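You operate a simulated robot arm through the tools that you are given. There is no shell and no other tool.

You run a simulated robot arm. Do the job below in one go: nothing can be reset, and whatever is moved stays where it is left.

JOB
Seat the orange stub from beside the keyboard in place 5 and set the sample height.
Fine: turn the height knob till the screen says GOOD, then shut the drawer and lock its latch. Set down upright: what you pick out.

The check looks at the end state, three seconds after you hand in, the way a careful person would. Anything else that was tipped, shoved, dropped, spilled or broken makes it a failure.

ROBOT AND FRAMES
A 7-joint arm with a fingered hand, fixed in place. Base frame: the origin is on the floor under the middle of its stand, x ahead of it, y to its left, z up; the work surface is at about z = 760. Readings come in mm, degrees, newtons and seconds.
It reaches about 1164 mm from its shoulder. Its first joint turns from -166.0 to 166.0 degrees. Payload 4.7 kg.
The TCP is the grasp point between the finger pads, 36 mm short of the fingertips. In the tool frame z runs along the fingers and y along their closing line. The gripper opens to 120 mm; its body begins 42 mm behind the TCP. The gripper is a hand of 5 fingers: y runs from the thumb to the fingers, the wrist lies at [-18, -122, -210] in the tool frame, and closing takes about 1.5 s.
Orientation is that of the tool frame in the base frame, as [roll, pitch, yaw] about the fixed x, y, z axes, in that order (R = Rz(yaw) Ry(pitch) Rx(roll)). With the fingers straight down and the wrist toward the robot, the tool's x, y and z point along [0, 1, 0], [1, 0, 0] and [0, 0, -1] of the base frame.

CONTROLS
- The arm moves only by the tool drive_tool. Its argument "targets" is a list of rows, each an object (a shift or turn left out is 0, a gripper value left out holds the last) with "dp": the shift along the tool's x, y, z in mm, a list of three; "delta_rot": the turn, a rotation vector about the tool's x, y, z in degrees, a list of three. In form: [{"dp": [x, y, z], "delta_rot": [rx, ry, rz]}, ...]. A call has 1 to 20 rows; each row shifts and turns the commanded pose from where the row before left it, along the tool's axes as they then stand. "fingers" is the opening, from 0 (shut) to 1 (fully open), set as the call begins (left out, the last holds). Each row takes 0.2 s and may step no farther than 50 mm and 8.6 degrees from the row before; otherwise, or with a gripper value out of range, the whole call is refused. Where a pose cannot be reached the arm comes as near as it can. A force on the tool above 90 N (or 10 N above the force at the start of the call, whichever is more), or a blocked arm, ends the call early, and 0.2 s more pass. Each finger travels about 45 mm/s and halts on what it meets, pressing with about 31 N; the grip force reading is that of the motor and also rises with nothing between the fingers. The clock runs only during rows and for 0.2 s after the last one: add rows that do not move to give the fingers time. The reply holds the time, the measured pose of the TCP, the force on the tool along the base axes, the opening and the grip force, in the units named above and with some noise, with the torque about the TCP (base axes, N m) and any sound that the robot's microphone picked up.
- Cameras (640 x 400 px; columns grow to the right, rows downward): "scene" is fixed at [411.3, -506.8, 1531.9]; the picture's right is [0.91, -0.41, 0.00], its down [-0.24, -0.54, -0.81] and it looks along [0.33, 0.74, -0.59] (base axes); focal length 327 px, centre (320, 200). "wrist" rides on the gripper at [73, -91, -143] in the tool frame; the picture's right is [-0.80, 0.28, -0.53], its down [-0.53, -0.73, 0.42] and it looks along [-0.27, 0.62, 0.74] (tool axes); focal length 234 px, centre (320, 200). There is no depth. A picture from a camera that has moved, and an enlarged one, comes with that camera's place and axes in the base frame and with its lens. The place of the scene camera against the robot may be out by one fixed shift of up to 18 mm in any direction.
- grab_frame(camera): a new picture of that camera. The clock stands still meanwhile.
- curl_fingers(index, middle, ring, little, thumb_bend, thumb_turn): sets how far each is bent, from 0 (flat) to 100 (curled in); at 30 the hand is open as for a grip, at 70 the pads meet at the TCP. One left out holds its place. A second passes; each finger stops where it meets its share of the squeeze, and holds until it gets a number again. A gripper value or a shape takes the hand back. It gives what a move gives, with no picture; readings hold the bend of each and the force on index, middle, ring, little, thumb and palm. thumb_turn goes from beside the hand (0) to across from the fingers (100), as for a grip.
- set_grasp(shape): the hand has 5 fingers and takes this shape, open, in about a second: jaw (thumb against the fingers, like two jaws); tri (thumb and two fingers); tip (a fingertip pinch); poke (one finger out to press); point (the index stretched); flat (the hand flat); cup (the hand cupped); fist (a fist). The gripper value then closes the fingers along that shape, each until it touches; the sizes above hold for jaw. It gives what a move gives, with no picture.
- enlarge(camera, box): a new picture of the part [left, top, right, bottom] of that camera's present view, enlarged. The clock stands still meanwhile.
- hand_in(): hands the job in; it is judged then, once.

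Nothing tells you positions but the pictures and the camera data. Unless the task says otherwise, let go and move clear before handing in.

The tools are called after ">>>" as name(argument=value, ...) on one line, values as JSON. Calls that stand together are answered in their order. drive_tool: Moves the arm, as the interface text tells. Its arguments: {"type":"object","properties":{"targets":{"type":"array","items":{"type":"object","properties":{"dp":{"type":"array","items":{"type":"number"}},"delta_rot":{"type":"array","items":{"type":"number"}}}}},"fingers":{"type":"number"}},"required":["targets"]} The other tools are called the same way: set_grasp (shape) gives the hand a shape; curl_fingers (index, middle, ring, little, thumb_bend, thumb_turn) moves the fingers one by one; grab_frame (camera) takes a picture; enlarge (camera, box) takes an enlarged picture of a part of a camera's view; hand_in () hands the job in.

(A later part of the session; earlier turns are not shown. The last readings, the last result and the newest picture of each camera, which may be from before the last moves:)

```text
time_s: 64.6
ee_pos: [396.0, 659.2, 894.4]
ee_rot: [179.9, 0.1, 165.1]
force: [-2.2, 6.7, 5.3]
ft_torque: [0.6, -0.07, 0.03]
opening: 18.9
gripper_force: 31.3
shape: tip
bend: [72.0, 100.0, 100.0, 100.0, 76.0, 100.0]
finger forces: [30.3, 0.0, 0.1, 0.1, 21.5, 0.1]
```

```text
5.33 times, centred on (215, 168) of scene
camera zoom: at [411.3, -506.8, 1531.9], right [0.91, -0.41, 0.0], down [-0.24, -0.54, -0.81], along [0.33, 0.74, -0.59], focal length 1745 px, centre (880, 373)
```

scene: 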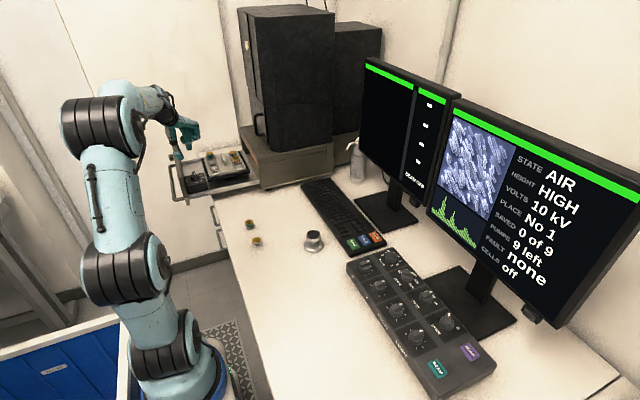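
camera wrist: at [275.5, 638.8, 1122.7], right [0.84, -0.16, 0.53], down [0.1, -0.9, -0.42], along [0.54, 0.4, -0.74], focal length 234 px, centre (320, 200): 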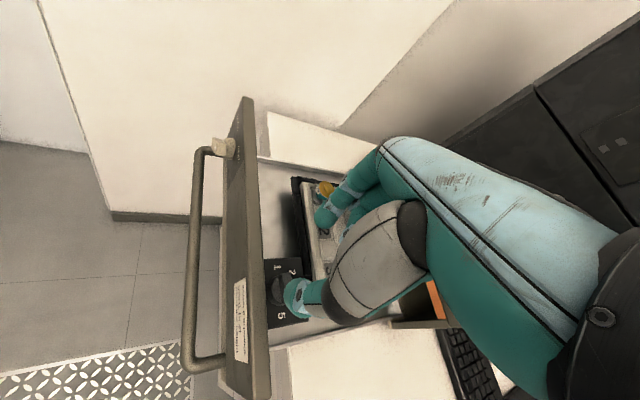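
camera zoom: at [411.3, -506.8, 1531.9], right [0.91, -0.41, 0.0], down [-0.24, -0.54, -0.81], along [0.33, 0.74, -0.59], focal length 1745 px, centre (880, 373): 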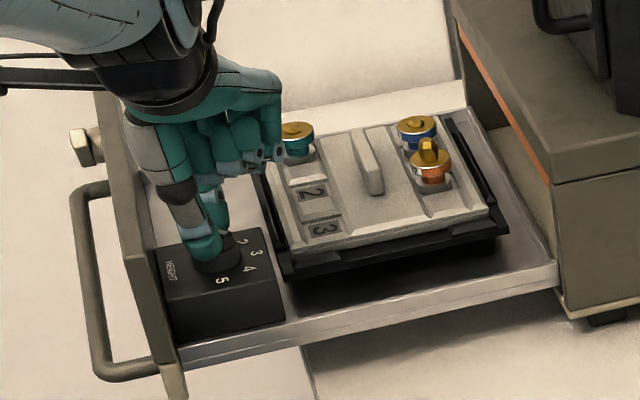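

>>> drive_tool(targets=[{"dp": [-0.3, 0.1, 0], "delta_rot": [0, 0, -5]}, {"dp": [-0.3, 0.1, 0], "delta_rot": [0, 0, -5]}, {"dp": [-0.3, 0.1, 0], "delta_rot": [0, 0, -5]}, {"dp": [0, 0, 0]}])

>>> enlarge(camera="scene", box=[500, 140, 620, 230])

>>> enlarge(camera="scene", box=[180, 145, 230, 195])

```text
time_s: 65.6
ee_pos: [397.1, 657.8, 895.3]
ee_rot: [180.0, 0.0, -180.0]
force: [0.4, 7.4, 3.7]
ft_torque: [0.64, -0.03, 0.0]
opening: 18.2
gripper_force: 31.0
shape: tip
bend: [72.0, 100.0, 100.0, 100.0, 76.0, 100.0]
finger forces: [31.1, 0.0, 0.1, 0.1, 19.5, 0.0]
```

```text
4.44 times, centred on (560, 185) of scene
camera zoom: at [411.3, -506.8, 1531.9], right [0.91, -0.41, 0.0], down [-0.24, -0.54, -0.81], along [0.33, 0.74, -0.59], focal length 1454 px, centre (-747, 267)
```

zoom: 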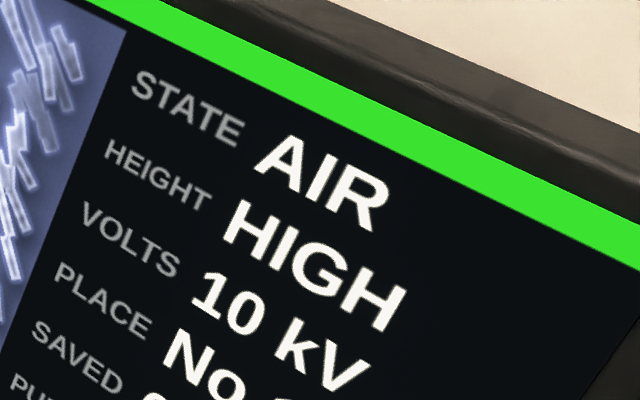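

```text
8.00 times, centred on (205, 170) of scene
camera zoom: at [411.3, -506.8, 1531.9], right [0.91, -0.41, 0.0], down [-0.24, -0.54, -0.81], along [0.33, 0.74, -0.59], focal length 2617 px, centre (1240, 440)
```

zoom: 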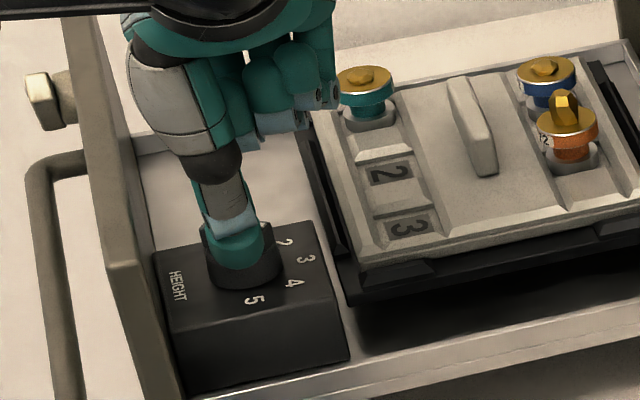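

Direction is right: the stage is visibly lower, though still HIGH at about 3. Continuing the turn.

>>> drive_tool(targets=[{"dp": [-0.3, 0.1, 0], "delta_rot": [0, 0, -5]}, {"dp": [-0.3, 0.1, 0], "delta_rot": [0, 0, -5]}, {"dp": [-0.3, 0.1, 0], "delta_rot": [0, 0, -5]}, {"dp": [0, 0, 0]}])

>>> enlarge(camera="scene", box=[500, 140, 620, 230])

>>> enlarge(camera="scene", box=[180, 145, 230, 195])

>>> grab_frame(camera="wrist")

```text
time_s: 66.6
ee_pos: [398.8, 658.8, 894.6]
ee_rot: [180.0, 0.1, -164.9]
force: [-1.2, 2.1, 6.7]
ft_torque: [0.33, 0.09, -0.04]
opening: 18.3
gripper_force: 30.9
shape: tip
bend: [72.0, 100.0, 100.0, 100.0, 76.0, 100.0]
finger forces: [28.3, 0.0, 0.1, 0.0, 26.3, 0.0]
```

```text
4.44 times, centred on (560, 185) of scene
camera zoom: at [411.3, -506.8, 1531.9], right [0.91, -0.41, 0.0], down [-0.24, -0.54, -0.81], along [0.33, 0.74, -0.59], focal length 1454 px, centre (-747, 267)
```

zoom: 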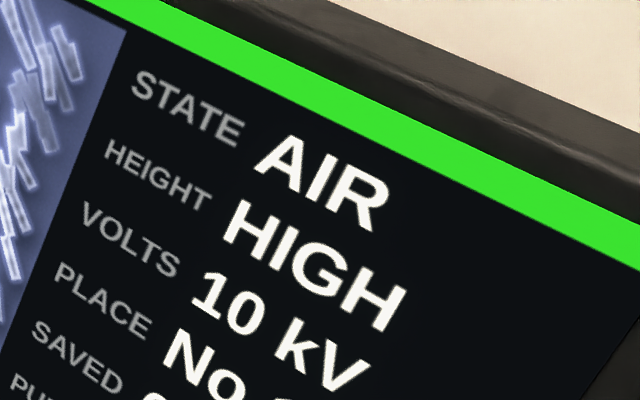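

```text
8.00 times, centred on (205, 170) of scene
camera zoom: at [411.3, -506.8, 1531.9], right [0.91, -0.41, 0.0], down [-0.24, -0.54, -0.81], along [0.33, 0.74, -0.59], focal length 2617 px, centre (1240, 440)
```

zoom: 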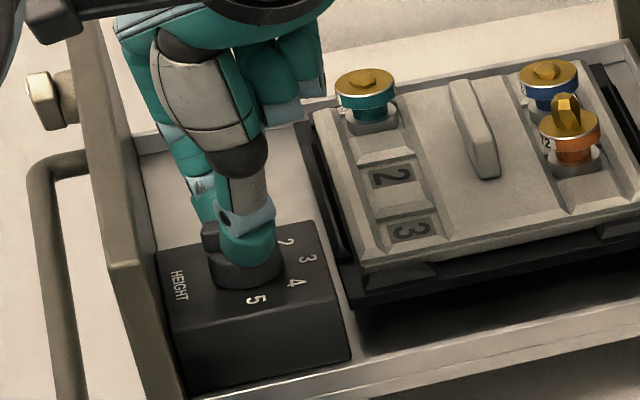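

```text
taken
camera wrist: at [353.0, 551.9, 1038.1], right [0.7, 0.48, 0.53], down [0.7, -0.57, -0.42], along [0.1, 0.67, -0.74], focal length 234 px, centre (320, 200)
```

wrist: 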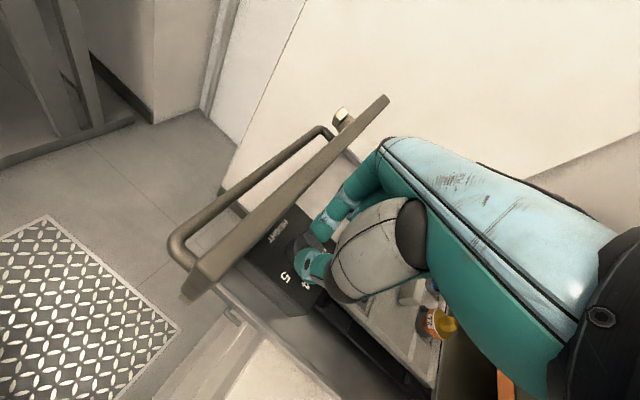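

>>> drive_tool(targets=[{"dp": [-0.3, 0.1, 0], "delta_rot": [0, 0, -5]}, {"dp": [-0.3, 0.1, 0], "delta_rot": [0, 0, -5]}, {"dp": [-0.3, 0.1, 0], "delta_rot": [0, 0, -5]}, {"dp": [0, 0, 0]}])

>>> enlarge(camera="scene", box=[500, 140, 620, 230])

>>> enlarge(camera="scene", box=[180, 145, 230, 195])

```text
time_s: 67.6
ee_pos: [399.8, 660.4, 894.5]
ee_rot: [180.0, 0.0, -150.0]
force: [2.0, -1.9, 10.1]
ft_torque: [0.11, 0.06, -0.02]
opening: 18.1
gripper_force: 30.4
shape: tip
bend: [72.0, 100.0, 100.0, 100.0, 76.0, 100.0]
finger forces: [27.2, 0.0, 0.1, 0.0, 32.6, 0.0]
```

```text
4.44 times, centred on (560, 185) of scene
camera zoom: at [411.3, -506.8, 1531.9], right [0.91, -0.41, 0.0], down [-0.24, -0.54, -0.81], along [0.33, 0.74, -0.59], focal length 1454 px, centre (-747, 267)
```

zoom: 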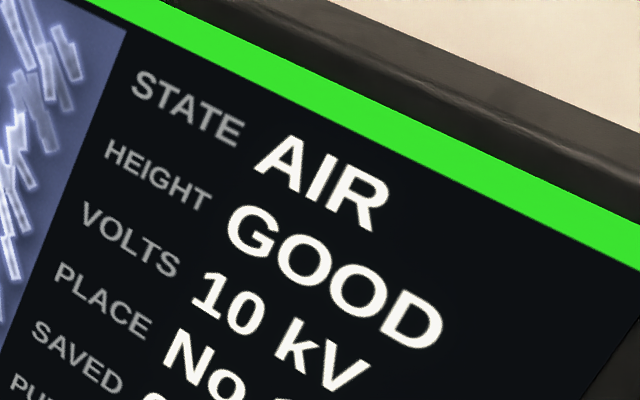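

```text
8.00 times, centred on (205, 170) of scene
camera zoom: at [411.3, -506.8, 1531.9], right [0.91, -0.41, 0.0], down [-0.24, -0.54, -0.81], along [0.33, 0.74, -0.59], focal length 2617 px, centre (1240, 440)
```

zoom: 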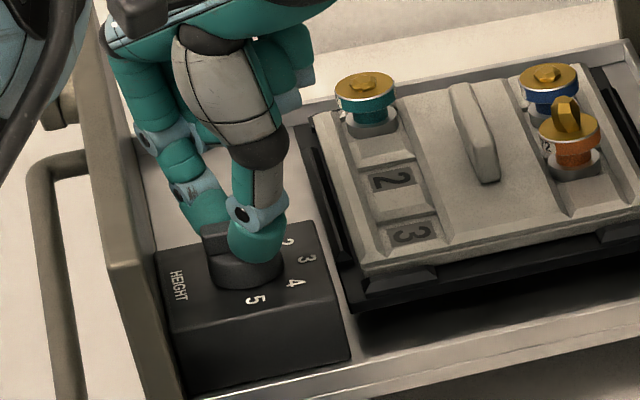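

The screen says GOOD. I'll go about 4° further to sit safely inside the band, re-check, then release carefully.

>>> drive_tool(targets=[{"dp": [-0.2, 0.1, 0], "delta_rot": [0, 0, -4]}, {"dp": [0, 0, 0]}])

>>> enlarge(camera="scene", box=[500, 140, 620, 230])

```text
time_s: 68.2
ee_pos: [398.5, 660.0, 894.3]
ee_rot: [179.9, 0.1, -146.0]
force: [1.8, 0.3, 8.0]
ft_torque: [0.21, 0.08, -0.03]
opening: 18.1
gripper_force: 31.1
shape: tip
bend: [72.0, 100.0, 100.0, 100.0, 76.0, 100.0]
finger forces: [27.5, 0.0, 0.1, 0.1, 31.1, 0.0]
```

```text
4.44 times, centred on (560, 185) of scene
camera zoom: at [411.3, -506.8, 1531.9], right [0.91, -0.41, 0.0], down [-0.24, -0.54, -0.81], along [0.33, 0.74, -0.59], focal length 1454 px, centre (-747, 267)
```

zoom: 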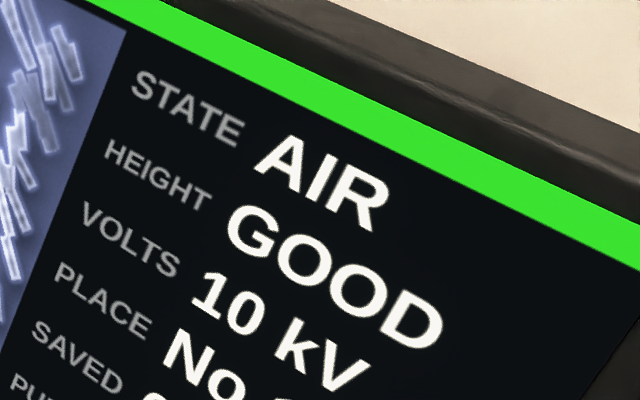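

>>> drive_tool(targets=[{"dp": [0, 0, 0]}, {"dp": [0, 0, 0]}, {"dp": [0, 0, 0]}], fingers=0.36)

>>> enlarge(camera="scene", box=[500, 140, 620, 230])

>>> enlarge(camera="scene", box=[180, 145, 230, 195])

```text
time_s: 69.0
ee_pos: [400.1, 660.3, 894.4]
ee_rot: [179.9, 0.0, -146.0]
force: [0.0, 0.6, -0.3]
ft_torque: [0.02, 0.01, 0.0]
opening: 42.8
gripper_force: 0.1
shape: tip
bend: [73.0, 98.0, 99.0, 99.0, 73.0, 100.0]
finger forces: [0.0, 0.0, 0.1, 0.0, 0.0, 0.1]
```

```text
4.44 times, centred on (560, 185) of scene
camera zoom: at [411.3, -506.8, 1531.9], right [0.91, -0.41, 0.0], down [-0.24, -0.54, -0.81], along [0.33, 0.74, -0.59], focal length 1454 px, centre (-747, 267)
```

zoom: 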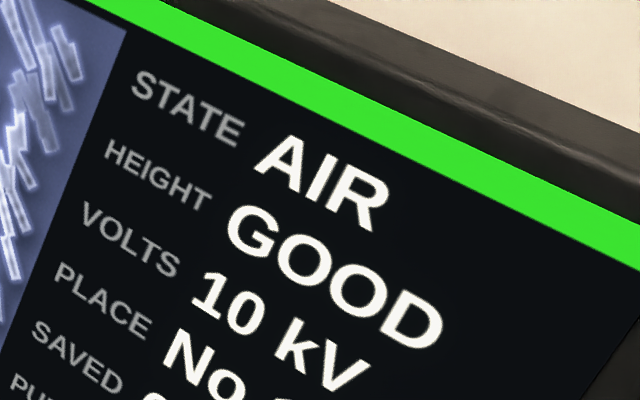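

```text
8.00 times, centred on (205, 170) of scene
camera zoom: at [411.3, -506.8, 1531.9], right [0.91, -0.41, 0.0], down [-0.24, -0.54, -0.81], along [0.33, 0.74, -0.59], focal length 2617 px, centre (1240, 440)
```

zoom: 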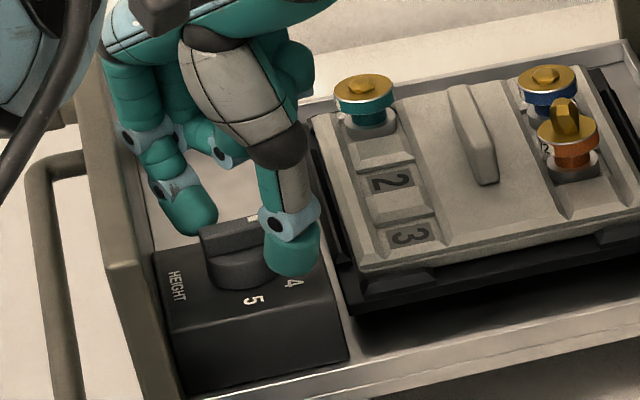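

Released, and it still reads GOOD. Lifting clear, rotating back, and moving to look at the drawer front and its latch.

>>> drive_tool(targets=[{"dp": [0, 0, -8]}, {"dp": [0, 0, -20]}, {"dp": [0, 0, -35]}, {"dp": [0, 0, -40]}, {"dp": [0, 0, 0], "delta_rot": [0, 0, 8]}, {"dp": [0, 0, 0], "delta_rot": [0, 0, 8]}, {"dp": [0, 0, 0], "delta_rot": [0, 0, 8]}, {"dp": [0, 0, 0], "delta_rot": [0, 0, 8]}, {"dp": [0, 0, 0], "delta_rot": [0, 0, 8]}, {"dp": [0, 0, 0], "delta_rot": [0, 0, 8]}, {"dp": [0, 0, 0], "delta_rot": [0, 0, 8]}, {"dp": [0, 0, 0], "delta_rot": [0, 0, 8]}, {"dp": [0, 0, 0], "delta_rot": [0, 0, 8]}, {"dp": [0, 0, 0], "delta_rot": [0, 0, 8]}, {"dp": [0, 0, 0], "delta_rot": [0, 0, 8]}, {"dp": [0, 0, 0], "delta_rot": [0, 0, 8]}, {"dp": [0, 0, 0], "delta_rot": [0, 0, 8]}, {"dp": [0, 0, 0], "delta_rot": [0, 0, 8]}, {"dp": [0, 0, 0], "delta_rot": [0, 0, 8]}, {"dp": [0, 0, 0], "delta_rot": [0, 0, 4]}])

>>> grab_frame(camera="scene")

>>> grab_frame(camera="wrist")

```text
time_s: 73.2
ee_pos: [398.6, 660.1, 998.4]
ee_rot: [-180.0, 0.0, 89.9]
force: [0.8, 0.1, 0.5]
ft_torque: [0.02, -0.02, 0.0]
opening: 43.3
gripper_force: 0.1
shape: tip
bend: [73.0, 98.0, 99.0, 99.0, 73.0, 100.0]
finger forces: [0.1, 0.0, 0.0, 0.1, 0.1, 0.0]
```

```text
taken
```

scene: 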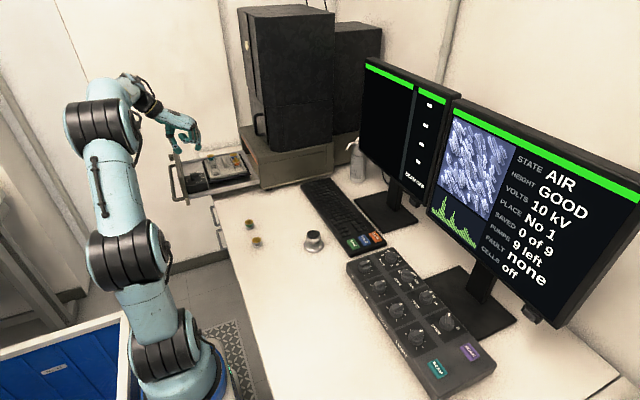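

```text
taken
camera wrist: at [307.9, 732.9, 1141.1], right [0.28, -0.8, 0.53], down [-0.73, -0.53, -0.42], along [0.62, -0.27, -0.74], focal length 234 px, centre (320, 200)
```

wrist: 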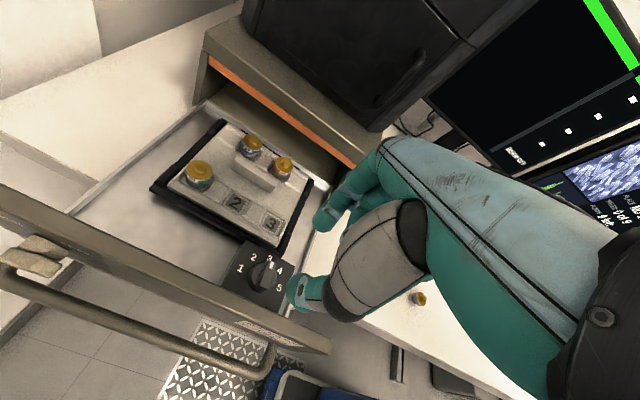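

>>> drive_tool(targets=[{"dp": [21, -32, 0]}, {"dp": [21, -32, 0]}, {"dp": [21, -32, 0]}, {"dp": [22, -33, 0]}, {"dp": [0, 0, 0]}])

>>> grab_frame(camera="wrist")

>>> enlarge(camera="wrist", box=[100, 100, 320, 320])

>>> enlarge(camera="scene", box=[160, 140, 215, 205])

```text
time_s: 74.4
ee_pos: [265.5, 745.2, 995.0]
ee_rot: [-180.0, 0.0, 89.9]
force: [0.3, -1.0, -0.5]
ft_torque: [-0.03, 0.02, 0.01]
opening: 43.4
gripper_force: 0.1
shape: tip
bend: [73.0, 98.0, 99.0, 99.0, 73.0, 100.0]
finger forces: [0.0, 0.0, 0.0, 0.0, 0.0, 0.1]
```

```text
taken
camera wrist: at [174.2, 817.2, 1138.4], right [0.28, -0.8, 0.53], down [-0.73, -0.53, -0.42], along [0.62, -0.27, -0.74], focal length 234 px, centre (320, 200)
```

wrist: 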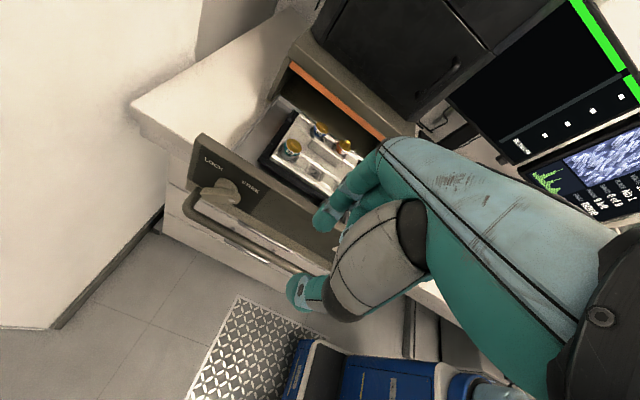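

```text
1.82 times, centred on (210, 210) of wrist
camera zoom: at [174.2, 817.2, 1138.4], right [0.28, -0.8, 0.53], down [-0.73, -0.53, -0.42], along [0.62, -0.27, -0.74], focal length 426 px, centre (520, 182)
```

zoom: 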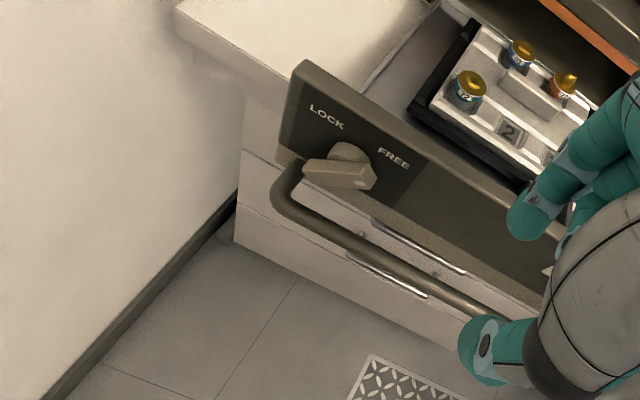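

```text
6.15 times, centred on (188, 172) of scene
camera zoom: at [411.3, -506.8, 1531.9], right [0.91, -0.41, 0.0], down [-0.24, -0.54, -0.81], along [0.33, 0.74, -0.59], focal length 2013 px, centre (1135, 369)
```

zoom: 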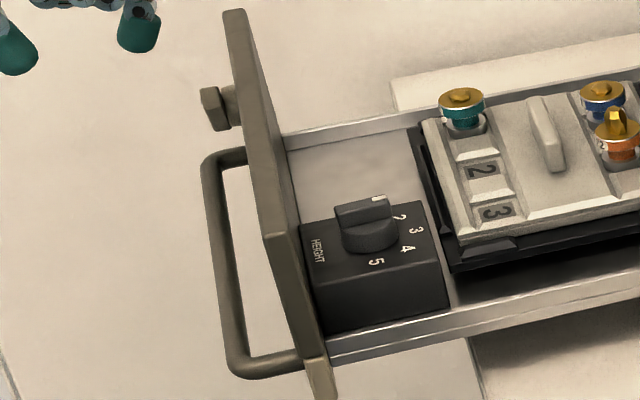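

The latch lever sits at about (323, 840, 863), its white end pointing to FREE on the right; LOCK is upper-left. The handle bar is lower (z≈814). First I'll make a fist to push the drawer shut by its panel face.

>>> set_grasp(shape="fist")

>>> enlarge(camera="scene", box=[130, 90, 220, 200])

>>> grab_frame(camera="wrist")

```text
time_s: 75.3
ee_pos: [264.7, 745.4, 996.0]
ee_rot: [-180.0, 0.0, 90.1]
force: [0.2, 0.0, 0.3]
ft_torque: [0.0, 0.01, 0.01]
opening: 0.2
gripper_force: 0.0
shape: fist
bend: [100.0, 100.0, 100.0, 100.0, 85.0, 85.0]
finger forces: [0.0, 0.0, 0.0, 0.0, 0.1, 0.0]
```

```text
3.64 times, centred on (175, 145) of scene
camera zoom: at [411.3, -506.8, 1531.9], right [0.91, -0.41, 0.0], down [-0.24, -0.54, -0.81], along [0.33, 0.74, -0.59], focal length 1190 px, centre (847, 400)
```

zoom: 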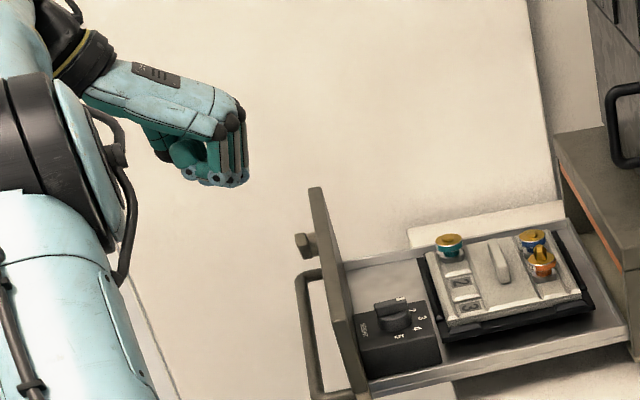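

```text
taken
camera wrist: at [174.4, 817.1, 1138.6], right [0.28, -0.8, 0.53], down [-0.73, -0.53, -0.42], along [0.62, -0.27, -0.74], focal length 234 px, centre (320, 200)
```

wrist: 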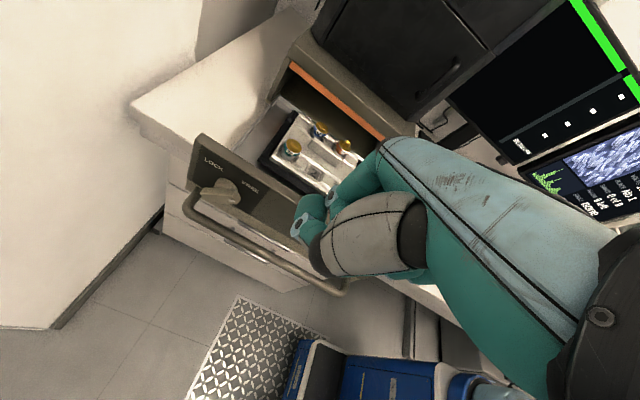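

>>> drive_tool(targets=[{"dp": [17, -12, 0]}, {"dp": [0, 0, 40]}, {"dp": [0, 0, 40]}, {"dp": [0, 0, 35]}, {"dp": [0, 0, 25]}, {"dp": [0, 0, 0]}])

>>> enlarge(camera="scene", box=[140, 120, 220, 210])

>>> grab_frame(camera="wrist")

```text
time_s: 76.7
ee_pos: [256.9, 760.0, 855.8]
ee_rot: [-180.0, -0.1, 90.0]
force: [0.1, 0.8, 0.1]
ft_torque: [-0.01, 0.02, 0.0]
opening: 0.2
gripper_force: 0.0
shape: fist
bend: [100.0, 100.0, 100.0, 100.0, 85.0, 85.0]
finger forces: [0.1, 0.1, 0.0, 0.1, 0.0, 0.0]
```

```text
4.44 times, centred on (180, 165) of scene
camera zoom: at [411.3, -506.8, 1531.9], right [0.91, -0.41, 0.0], down [-0.24, -0.54, -0.81], along [0.33, 0.74, -0.59], focal length 1454 px, centre (942, 356)
```

zoom: 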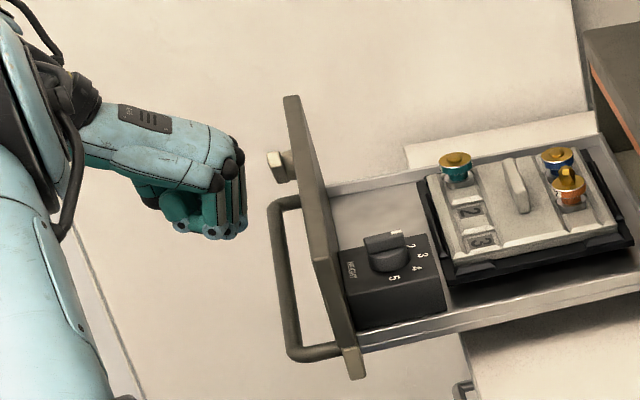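

```text
taken
camera wrist: at [166.0, 831.2, 999.5], right [0.28, -0.8, 0.53], down [-0.73, -0.53, -0.42], along [0.62, -0.27, -0.74], focal length 234 px, centre (320, 200)
```

wrist: 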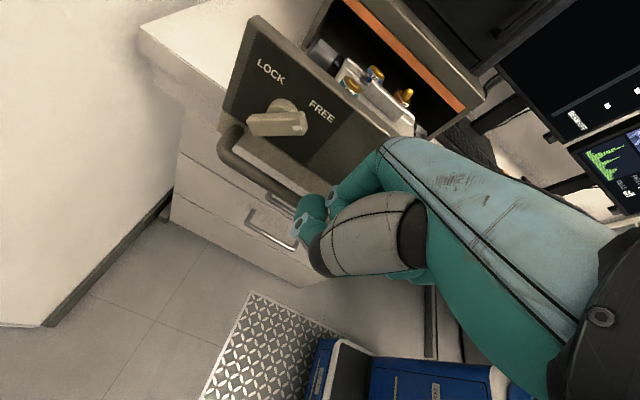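

>>> drive_tool(targets=[{"dp": [0, 8, 0]}, {"dp": [0, 8, 0]}, {"dp": [0, 6, 0]}, {"dp": [0, 4, 0]}, {"dp": [0, 0, 0]}])

>>> enlarge(camera="scene", box=[140, 120, 220, 210])

>>> enlarge(camera="wrist", box=[200, 60, 400, 260])

```text
time_s: 77.9
ee_pos: [283.9, 761.3, 858.2]
ee_rot: [180.0, 0.0, 90.1]
force: [-0.4, 0.4, 0.3]
ft_torque: [0.0, -0.02, -0.01]
opening: 0.0
gripper_force: 0.0
shape: fist
bend: [100.0, 100.0, 100.0, 100.0, 85.0, 85.0]
finger forces: [0.0, 0.0, 0.0, 0.0, 0.0, 0.0]
```

```text
4.44 times, centred on (180, 165) of scene
camera zoom: at [411.3, -506.8, 1531.9], right [0.91, -0.41, 0.0], down [-0.24, -0.54, -0.81], along [0.33, 0.74, -0.59], focal length 1454 px, centre (942, 356)
```

zoom: 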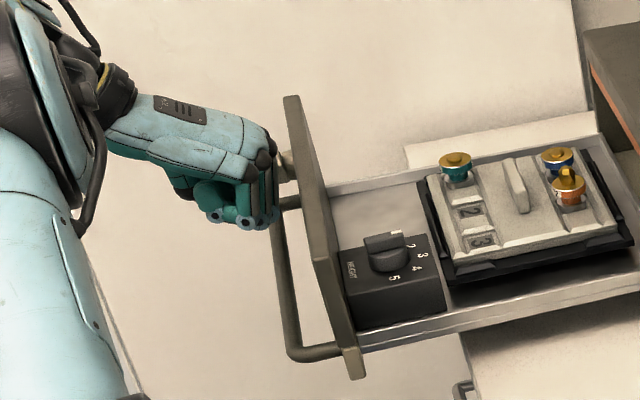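

```text
2.00 times, centred on (300, 160) of wrist
camera zoom: at [192.6, 834.3, 1000.6], right [0.28, -0.8, 0.53], down [-0.73, -0.53, -0.42], along [0.62, -0.27, -0.74], focal length 468 px, centre (360, 280)
```

zoom: 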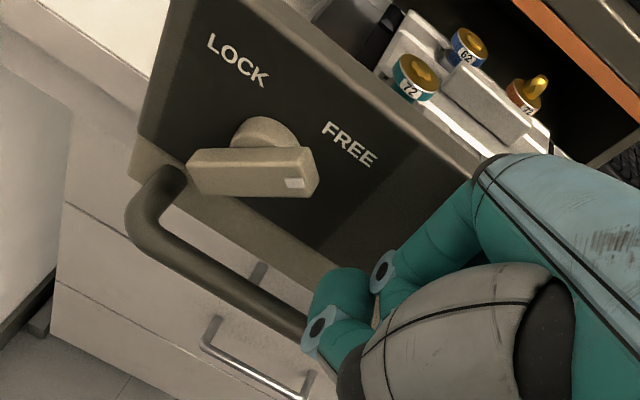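

>>> drive_tool(targets=[{"dp": [0, 4, 0]}, {"dp": [0, 4, 0]}, {"dp": [0, 4, 0]}, {"dp": [0, 4, 0]}, {"dp": [0, 0, 0]}])

>>> enlarge(camera="scene", box=[150, 120, 250, 210])

```text
time_s: 79.1
ee_pos: [299.1, 762.5, 859.4]
ee_rot: [179.9, 0.0, 90.0]
force: [-0.7, 0.5, -0.5]
ft_torque: [-0.02, -0.03, -0.01]
opening: 0.0
gripper_force: 0.0
shape: fist
bend: [100.0, 100.0, 100.0, 100.0, 85.0, 85.0]
finger forces: [0.1, 0.4, 0.0, 0.0, 0.0, 0.0]
```

```text
4.44 times, centred on (200, 165) of scene
camera zoom: at [411.3, -506.8, 1531.9], right [0.91, -0.41, 0.0], down [-0.24, -0.54, -0.81], along [0.33, 0.74, -0.59], focal length 1454 px, centre (853, 356)
```

zoom: 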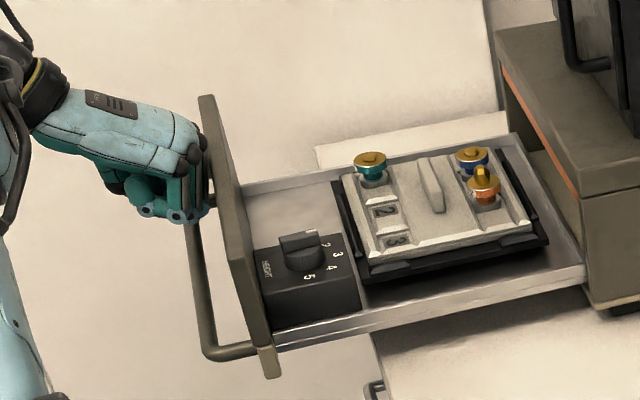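

The drawer moves with the push. Pushing slowly and steadily now.

>>> drive_tool(targets=[{"dp": [0, 3, 0]}, {"dp": [0, 5, 0]}, {"dp": [0, 7, 0]}, {"dp": [0, 8, 0]}, {"dp": [0, 8, 0]}, {"dp": [0, 8, 0]}, {"dp": [0, 8, 0]}, {"dp": [0, 8, 0]}, {"dp": [0, 8, 0]}, {"dp": [0, 8, 0]}, {"dp": [0, 8, 0]}, {"dp": [0, 8, 0]}, {"dp": [0, 8, 0]}, {"dp": [0, 8, 0]}, {"dp": [0, 7, 0]}, {"dp": [0, 5, 0]}, {"dp": [0, 3, 0]}, {"dp": [0, 0, 0]}])

>>> grab_frame(camera="scene")

>>> enlarge(camera="scene", box=[160, 110, 260, 210])

>>> grab_frame(camera="wrist")

```text
time_s: 82.9
ee_pos: [418.1, 762.9, 858.7]
ee_rot: [180.0, 0.1, 90.0]
force: [-0.8, 0.8, 1.3]
ft_torque: [0.02, -0.04, -0.01]
opening: 0.0
gripper_force: 0.1
shape: fist
bend: [100.0, 100.0, 100.0, 100.0, 85.0, 85.0]
finger forces: [0.0, 0.9, 0.1, 0.0, 0.0, 0.0]
```

```text
taken
```

scene: 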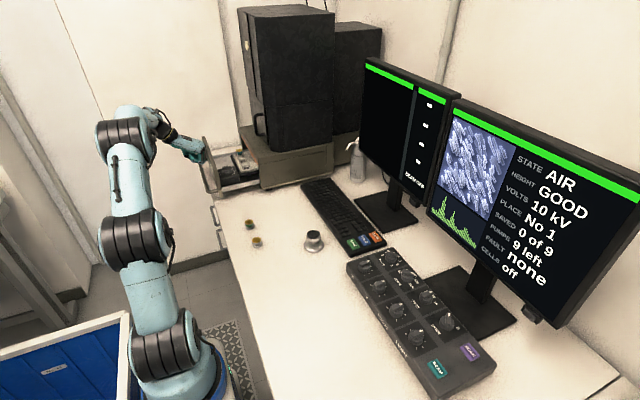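

```text
4.00 times, centred on (210, 160) of scene
camera zoom: at [411.3, -506.8, 1531.9], right [0.91, -0.41, 0.0], down [-0.24, -0.54, -0.81], along [0.33, 0.74, -0.59], focal length 1308 px, centre (760, 360)
```

zoom: 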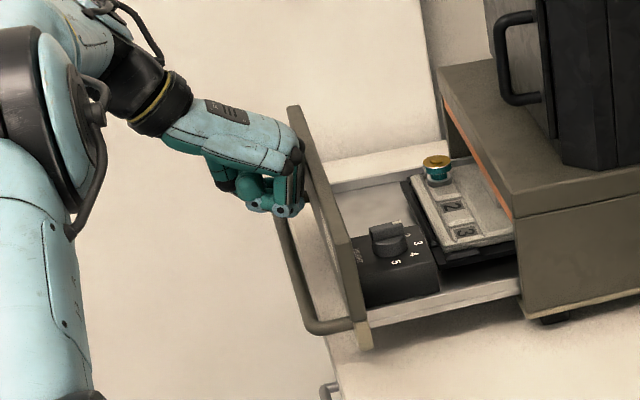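

```text
taken
camera wrist: at [326.5, 835.3, 1001.0], right [0.28, -0.8, 0.53], down [-0.73, -0.53, -0.42], along [0.62, -0.27, -0.74], focal length 234 px, centre (320, 200)
```

wrist: 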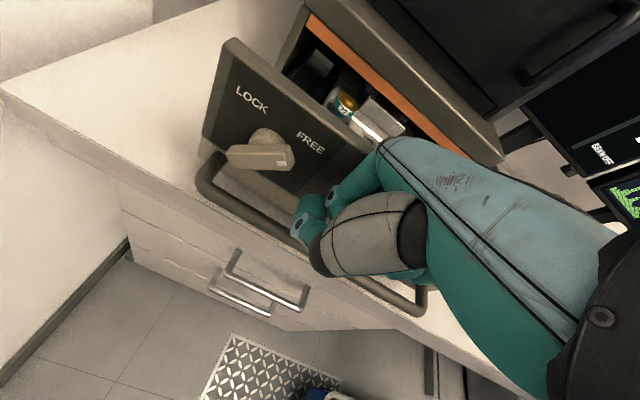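

>>> drive_tool(targets=[{"dp": [0, 3, 0]}, {"dp": [0, 5, 0]}, {"dp": [0, 7, 0]}, {"dp": [0, 8, 0]}, {"dp": [0, 8, 0]}, {"dp": [0, 8, 0]}, {"dp": [0, 8, 0]}, {"dp": [0, 8, 0]}, {"dp": [0, 8, 0]}, {"dp": [0, 8, 0]}, {"dp": [0, 8, 0]}, {"dp": [0, 8, 0]}, {"dp": [0, 7, 0]}, {"dp": [0, 6, 0]}, {"dp": [0, 5, 0]}, {"dp": [0, 3, 0]}, {"dp": [0, 0, 0]}])

>>> enlarge(camera="scene", box=[170, 110, 270, 210])

>>> grab_frame(camera="wrist")

```text
time_s: 86.5
ee_pos: [525.9, 763.0, 857.6]
ee_rot: [180.0, 0.0, 90.0]
force: [-1.2, -0.4, 0.4]
ft_torque: [0.04, -0.07, 0.02]
opening: 0.0
gripper_force: 0.1
shape: fist
bend: [100.0, 100.0, 100.0, 100.0, 85.0, 85.0]
finger forces: [0.0, 1.2, 0.1, 0.1, 0.0, 0.0]
```

```text
4.00 times, centred on (220, 160) of scene
camera zoom: at [411.3, -506.8, 1531.9], right [0.91, -0.41, 0.0], down [-0.24, -0.54, -0.81], along [0.33, 0.74, -0.59], focal length 1308 px, centre (720, 360)
```

zoom: 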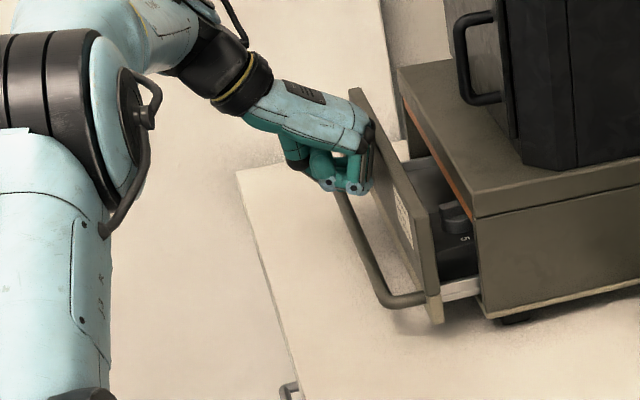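

```text
taken
camera wrist: at [435.6, 834.8, 1001.1], right [0.28, -0.8, 0.53], down [-0.73, -0.53, -0.42], along [0.62, -0.27, -0.74], focal length 234 px, centre (320, 200)
```

wrist: 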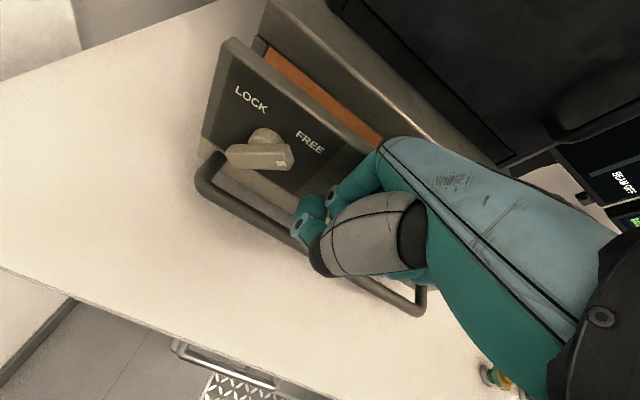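

>>> drive_tool(targets=[{"dp": [0, 4, 0]}, {"dp": [0, 6, 0]}, {"dp": [0, 6, 0]}, {"dp": [0, 6, 0]}, {"dp": [0, 5, 0]}, {"dp": [0, 3, 0]}, {"dp": [0, 0, 0]}])

>>> enlarge(camera="scene", box=[190, 120, 270, 200])

>>> enlarge(camera="wrist", box=[180, 0, 420, 200])

```text
time_s: 88.1
ee_pos: [554.7, 762.2, 857.1]
ee_rot: [179.9, -0.1, 90.0]
force: [0.2, 0.7, 0.9]
ft_torque: [0.02, -0.02, 0.01]
opening: 0.1
gripper_force: 0.2
shape: fist
bend: [100.0, 100.0, 100.0, 100.0, 85.0, 85.0]
finger forces: [0.1, 0.3, 0.0, 0.0, 0.0, 0.0]
```

```text
5.00 times, centred on (230, 160) of scene
camera zoom: at [411.3, -506.8, 1531.9], right [0.91, -0.41, 0.0], down [-0.24, -0.54, -0.81], along [0.33, 0.74, -0.59], focal length 1636 px, centre (770, 400)
```

zoom: 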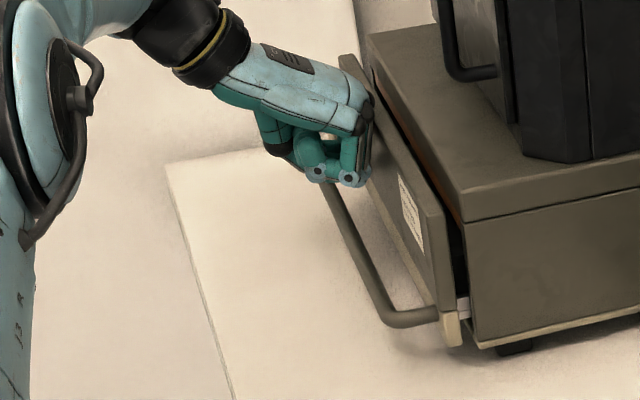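

```text
2.00 times, centred on (300, 100) of wrist
camera zoom: at [464.6, 834.6, 1001.1], right [0.28, -0.8, 0.53], down [-0.73, -0.53, -0.42], along [0.62, -0.27, -0.74], focal length 468 px, centre (360, 400)
```

zoom: 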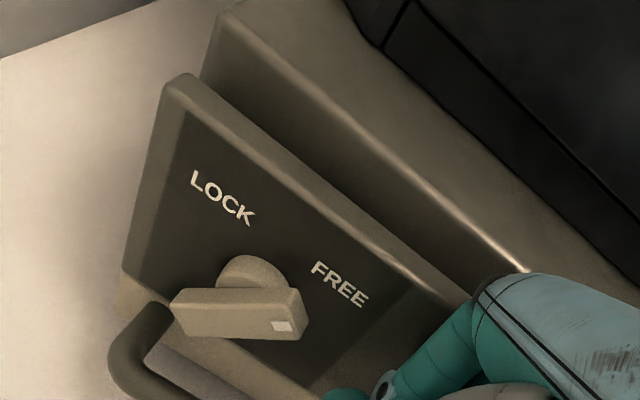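

>>> drive_tool(targets=[{"dp": [0, 3, 0]}, {"dp": [0, 3, 0]}, {"dp": [0, 3, 0]}, {"dp": [0, 2, 0]}, {"dp": [0, 2, 0]}, {"dp": [0, 0, 0]}])

>>> enlarge(camera="scene", box=[190, 120, 270, 200])

>>> enlarge(camera="wrist", box=[180, 0, 420, 200])

```text
time_s: 89.5
ee_pos: [566.8, 763.0, 857.9]
ee_rot: [180.0, -0.1, 90.1]
force: [-19.9, -4.7, 2.1]
ft_torque: [0.26, -1.11, -0.45]
opening: 0.0
gripper_force: 0.1
shape: fist
bend: [100.0, 100.0, 100.0, 100.0, 85.0, 85.0]
finger forces: [0.1, 19.8, 0.0, 0.1, 0.0, 0.0]
```

```text
5.00 times, centred on (230, 160) of scene
camera zoom: at [411.3, -506.8, 1531.9], right [0.91, -0.41, 0.0], down [-0.24, -0.54, -0.81], along [0.33, 0.74, -0.59], focal length 1636 px, centre (770, 400)
```

zoom: 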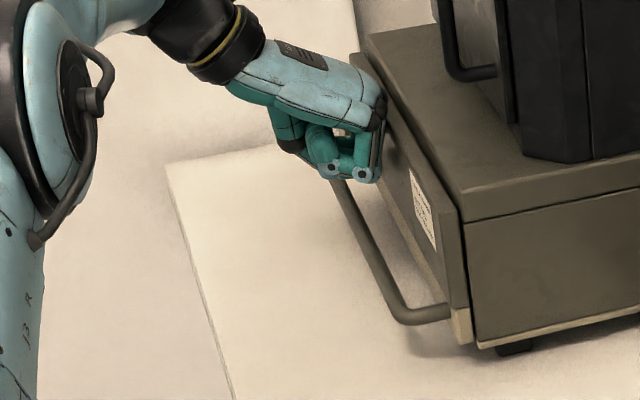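

```text
2.00 times, centred on (300, 100) of wrist
camera zoom: at [475.5, 835.0, 1001.9], right [0.28, -0.8, 0.53], down [-0.73, -0.53, -0.42], along [0.62, -0.27, -0.74], focal length 468 px, centre (360, 400)
```

zoom: 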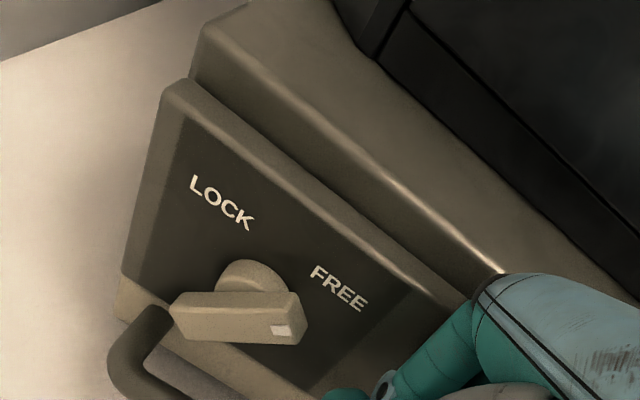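

The drawer is shut: it meets the stop at 20 N and the seam is closed. Backing off and lifting, then I'll try the poke shape for the latch lever.

>>> drive_tool(targets=[{"dp": [0, -5, 0]}, {"dp": [0, -15, 0]}, {"dp": [0, -25, 0]}, {"dp": [0, -20, -30]}, {"dp": [0, 0, -45]}, {"dp": [0, 0, -45]}, {"dp": [0, 0, 0]}])

>>> set_grasp(shape="poke")

>>> grab_frame(camera="wrist")

>>> enlarge(camera="scene", box=[170, 90, 270, 200])

>>> grab_frame(camera="scene")

```text
time_s: 91.1
ee_pos: [501.2, 763.1, 978.7]
ee_rot: [180.0, 0.0, 90.1]
force: [-0.8, -0.2, -0.7]
ft_torque: [0.01, 0.01, 0.0]
opening: 0.1
gripper_force: 0.1
shape: fist
bend: [100.0, 100.0, 100.0, 100.0, 85.0, 85.0]
finger forces: [0.0, 0.0, 0.0, 0.1, 0.0, 0.0]
```

```text
time_s: 92.0
ee_pos: [501.3, 762.8, 977.4]
ee_rot: [-180.0, 0.0, 90.1]
force: [0.5, -0.2, 0.1]
ft_torque: [-0.03, 0.0, -0.03]
opening: 0.0
gripper_force: 0.2
shape: poke
bend: [70.0, 70.0, 99.0, 99.0, 100.0, 88.0]
finger forces: [0.0, 0.0, 0.0, 0.1, 0.0, 0.1]
```

```text
taken
camera wrist: at [411.1, 834.8, 1121.3], right [0.28, -0.8, 0.53], down [-0.73, -0.53, -0.42], along [0.62, -0.27, -0.74], focal length 234 px, centre (320, 200)
```

wrist: 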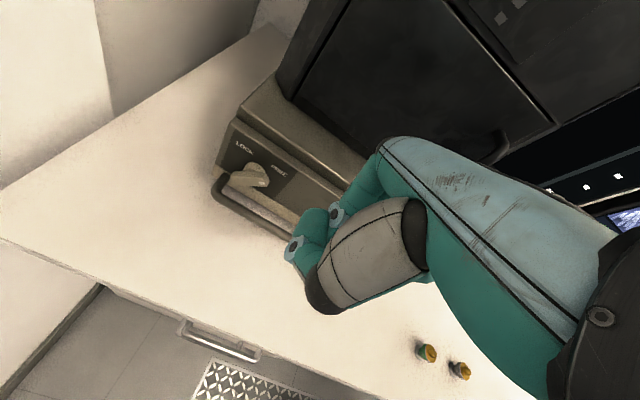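

```text
3.64 times, centred on (220, 145) of scene
camera zoom: at [411.3, -506.8, 1531.9], right [0.91, -0.41, 0.0], down [-0.24, -0.54, -0.81], along [0.33, 0.74, -0.59], focal length 1190 px, centre (684, 400)
```

zoom: 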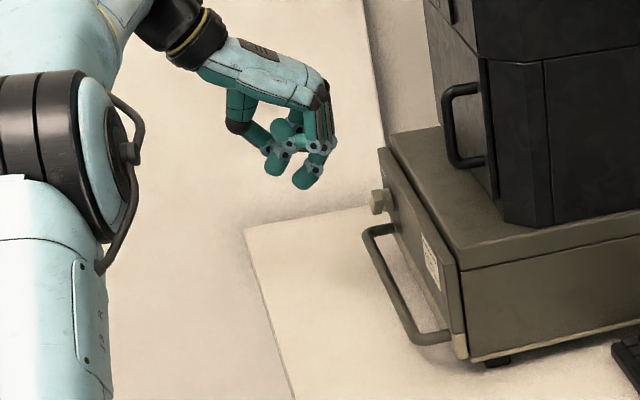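

```text
taken
```

scene: 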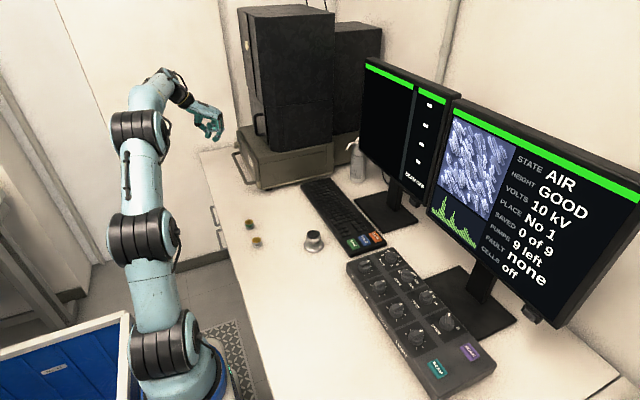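

>>> curl_fingers(middle=99)

>>> enlarge(camera="wrist", box=[200, 110, 400, 330])

>>> enlarge(camera="scene", box=[180, 90, 270, 190])

```text
time_s: 93.0
ee_pos: [501.1, 762.8, 979.3]
ee_rot: [180.0, 0.1, 90.0]
force: [-0.2, 0.6, 0.0]
ft_torque: [-0.02, 0.03, 0.02]
opening: 26.2
gripper_force: 0.1
shape: fingers
bend: [70.0, 99.0, 99.0, 99.0, 100.0, 88.0]
finger forces: [0.0, 0.1, 0.1, 0.0, 0.0, 0.0]
```

```text
1.82 times, centred on (300, 220) of wrist
camera zoom: at [411.1, 834.8, 1121.3], right [0.28, -0.8, 0.53], down [-0.73, -0.53, -0.42], along [0.62, -0.27, -0.74], focal length 426 px, centre (356, 164)
```

zoom: 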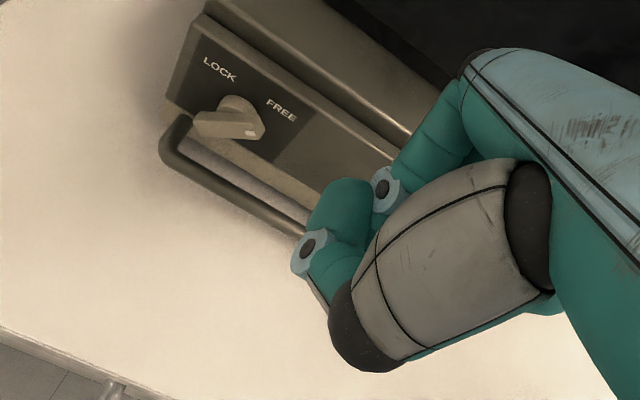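

```text
4.00 times, centred on (225, 140) of scene
camera zoom: at [411.3, -506.8, 1531.9], right [0.91, -0.41, 0.0], down [-0.24, -0.54, -0.81], along [0.33, 0.74, -0.59], focal length 1308 px, centre (700, 440)
```

zoom: 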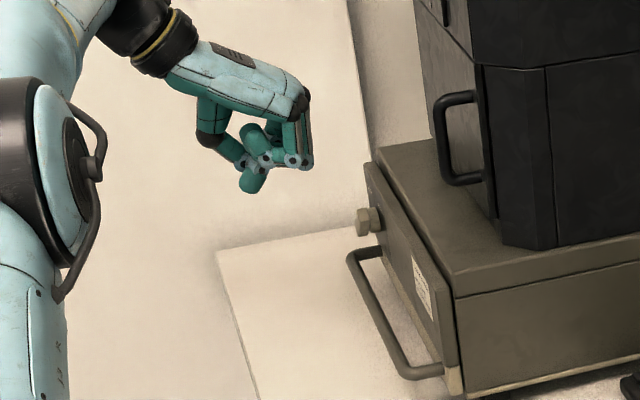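

Poke isn't helpful; the tip shape's vertical index is better. Plan: press down on the lever's left end from above, then nudge it sideways, then push the raised pointer end over to LOCK. Re-shaping and moving above the lever's left end.

>>> set_grasp(shape="tip")

>>> drive_tool(targets=[{"dp": [30, 15, 0]}, {"dp": [35, 20, 0]}, {"dp": [33, 20, 10]}, {"dp": [0, 0, 20]}, {"dp": [0, 0, 20]}, {"dp": [0, 0, 0]}, {"dp": [0, 0, 0]}], fingers=0.36)

>>> grab_frame(camera="wrist")

>>> enlarge(camera="wrist", box=[220, 130, 380, 290])

>>> enlarge(camera="scene", box=[190, 90, 270, 190])

```text
time_s: 93.9
ee_pos: [502.3, 762.2, 977.9]
ee_rot: [-179.9, 0.0, 89.9]
force: [-0.7, -0.3, 0.5]
ft_torque: [-0.03, -0.01, 0.03]
opening: 119.8
gripper_force: 0.0
shape: tip
bend: [30.0, 98.0, 99.0, 99.0, 30.0, 98.0]
finger forces: [0.0, 0.0, 0.1, 0.1, 0.0, 0.1]
```

```text
time_s: 95.5
ee_pos: [560.7, 858.9, 928.7]
ee_rot: [-180.0, 0.0, 89.9]
force: [-0.9, -0.2, -0.5]
ft_torque: [-0.02, -0.01, 0.01]
opening: 43.5
gripper_force: 0.0
shape: tip
bend: [73.0, 98.0, 99.0, 99.0, 73.0, 100.0]
finger forces: [0.0, 0.0, 0.0, 0.0, 0.1, 0.0]
```

```text
taken
camera wrist: at [469.2, 931.5, 1071.0], right [0.28, -0.8, 0.53], down [-0.73, -0.53, -0.42], along [0.62, -0.27, -0.74], focal length 234 px, centre (320, 200)
```

wrist: 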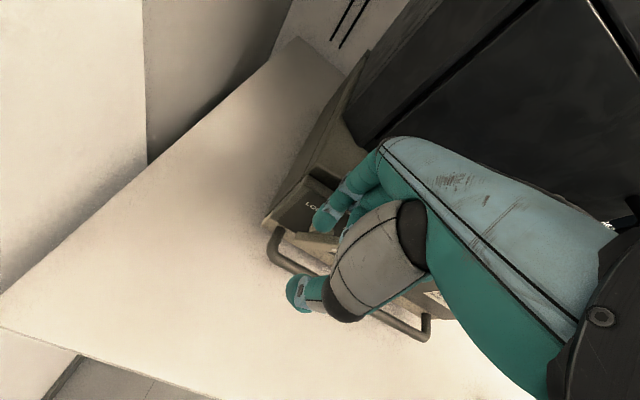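

```text
2.50 times, centred on (300, 210) of wrist
camera zoom: at [469.2, 931.5, 1071.0], right [0.28, -0.8, 0.53], down [-0.73, -0.53, -0.42], along [0.62, -0.27, -0.74], focal length 585 px, centre (370, 175)
```

zoom: 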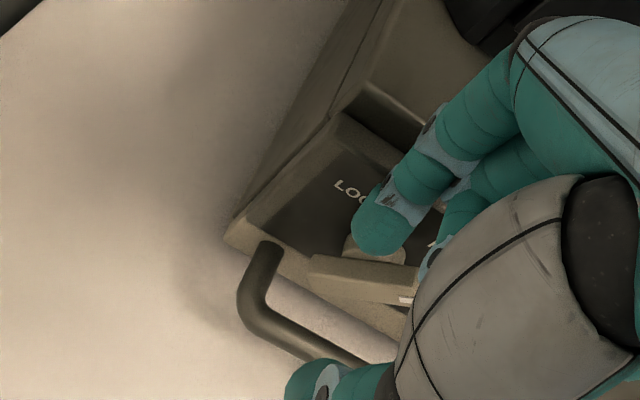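

```text
4.00 times, centred on (230, 140) of scene
camera zoom: at [411.3, -506.8, 1531.9], right [0.91, -0.41, 0.0], down [-0.24, -0.54, -0.81], along [0.33, 0.74, -0.59], focal length 1308 px, centre (680, 440)
```

zoom: 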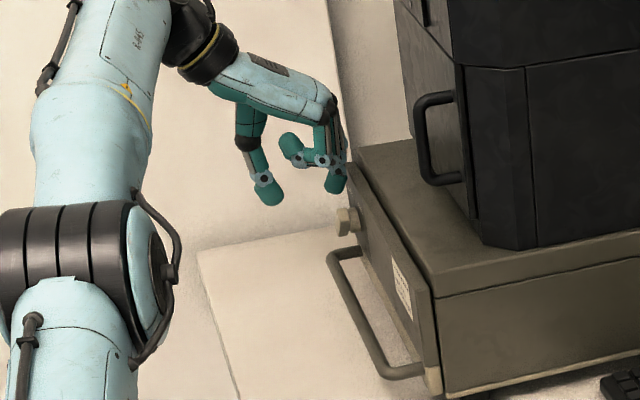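

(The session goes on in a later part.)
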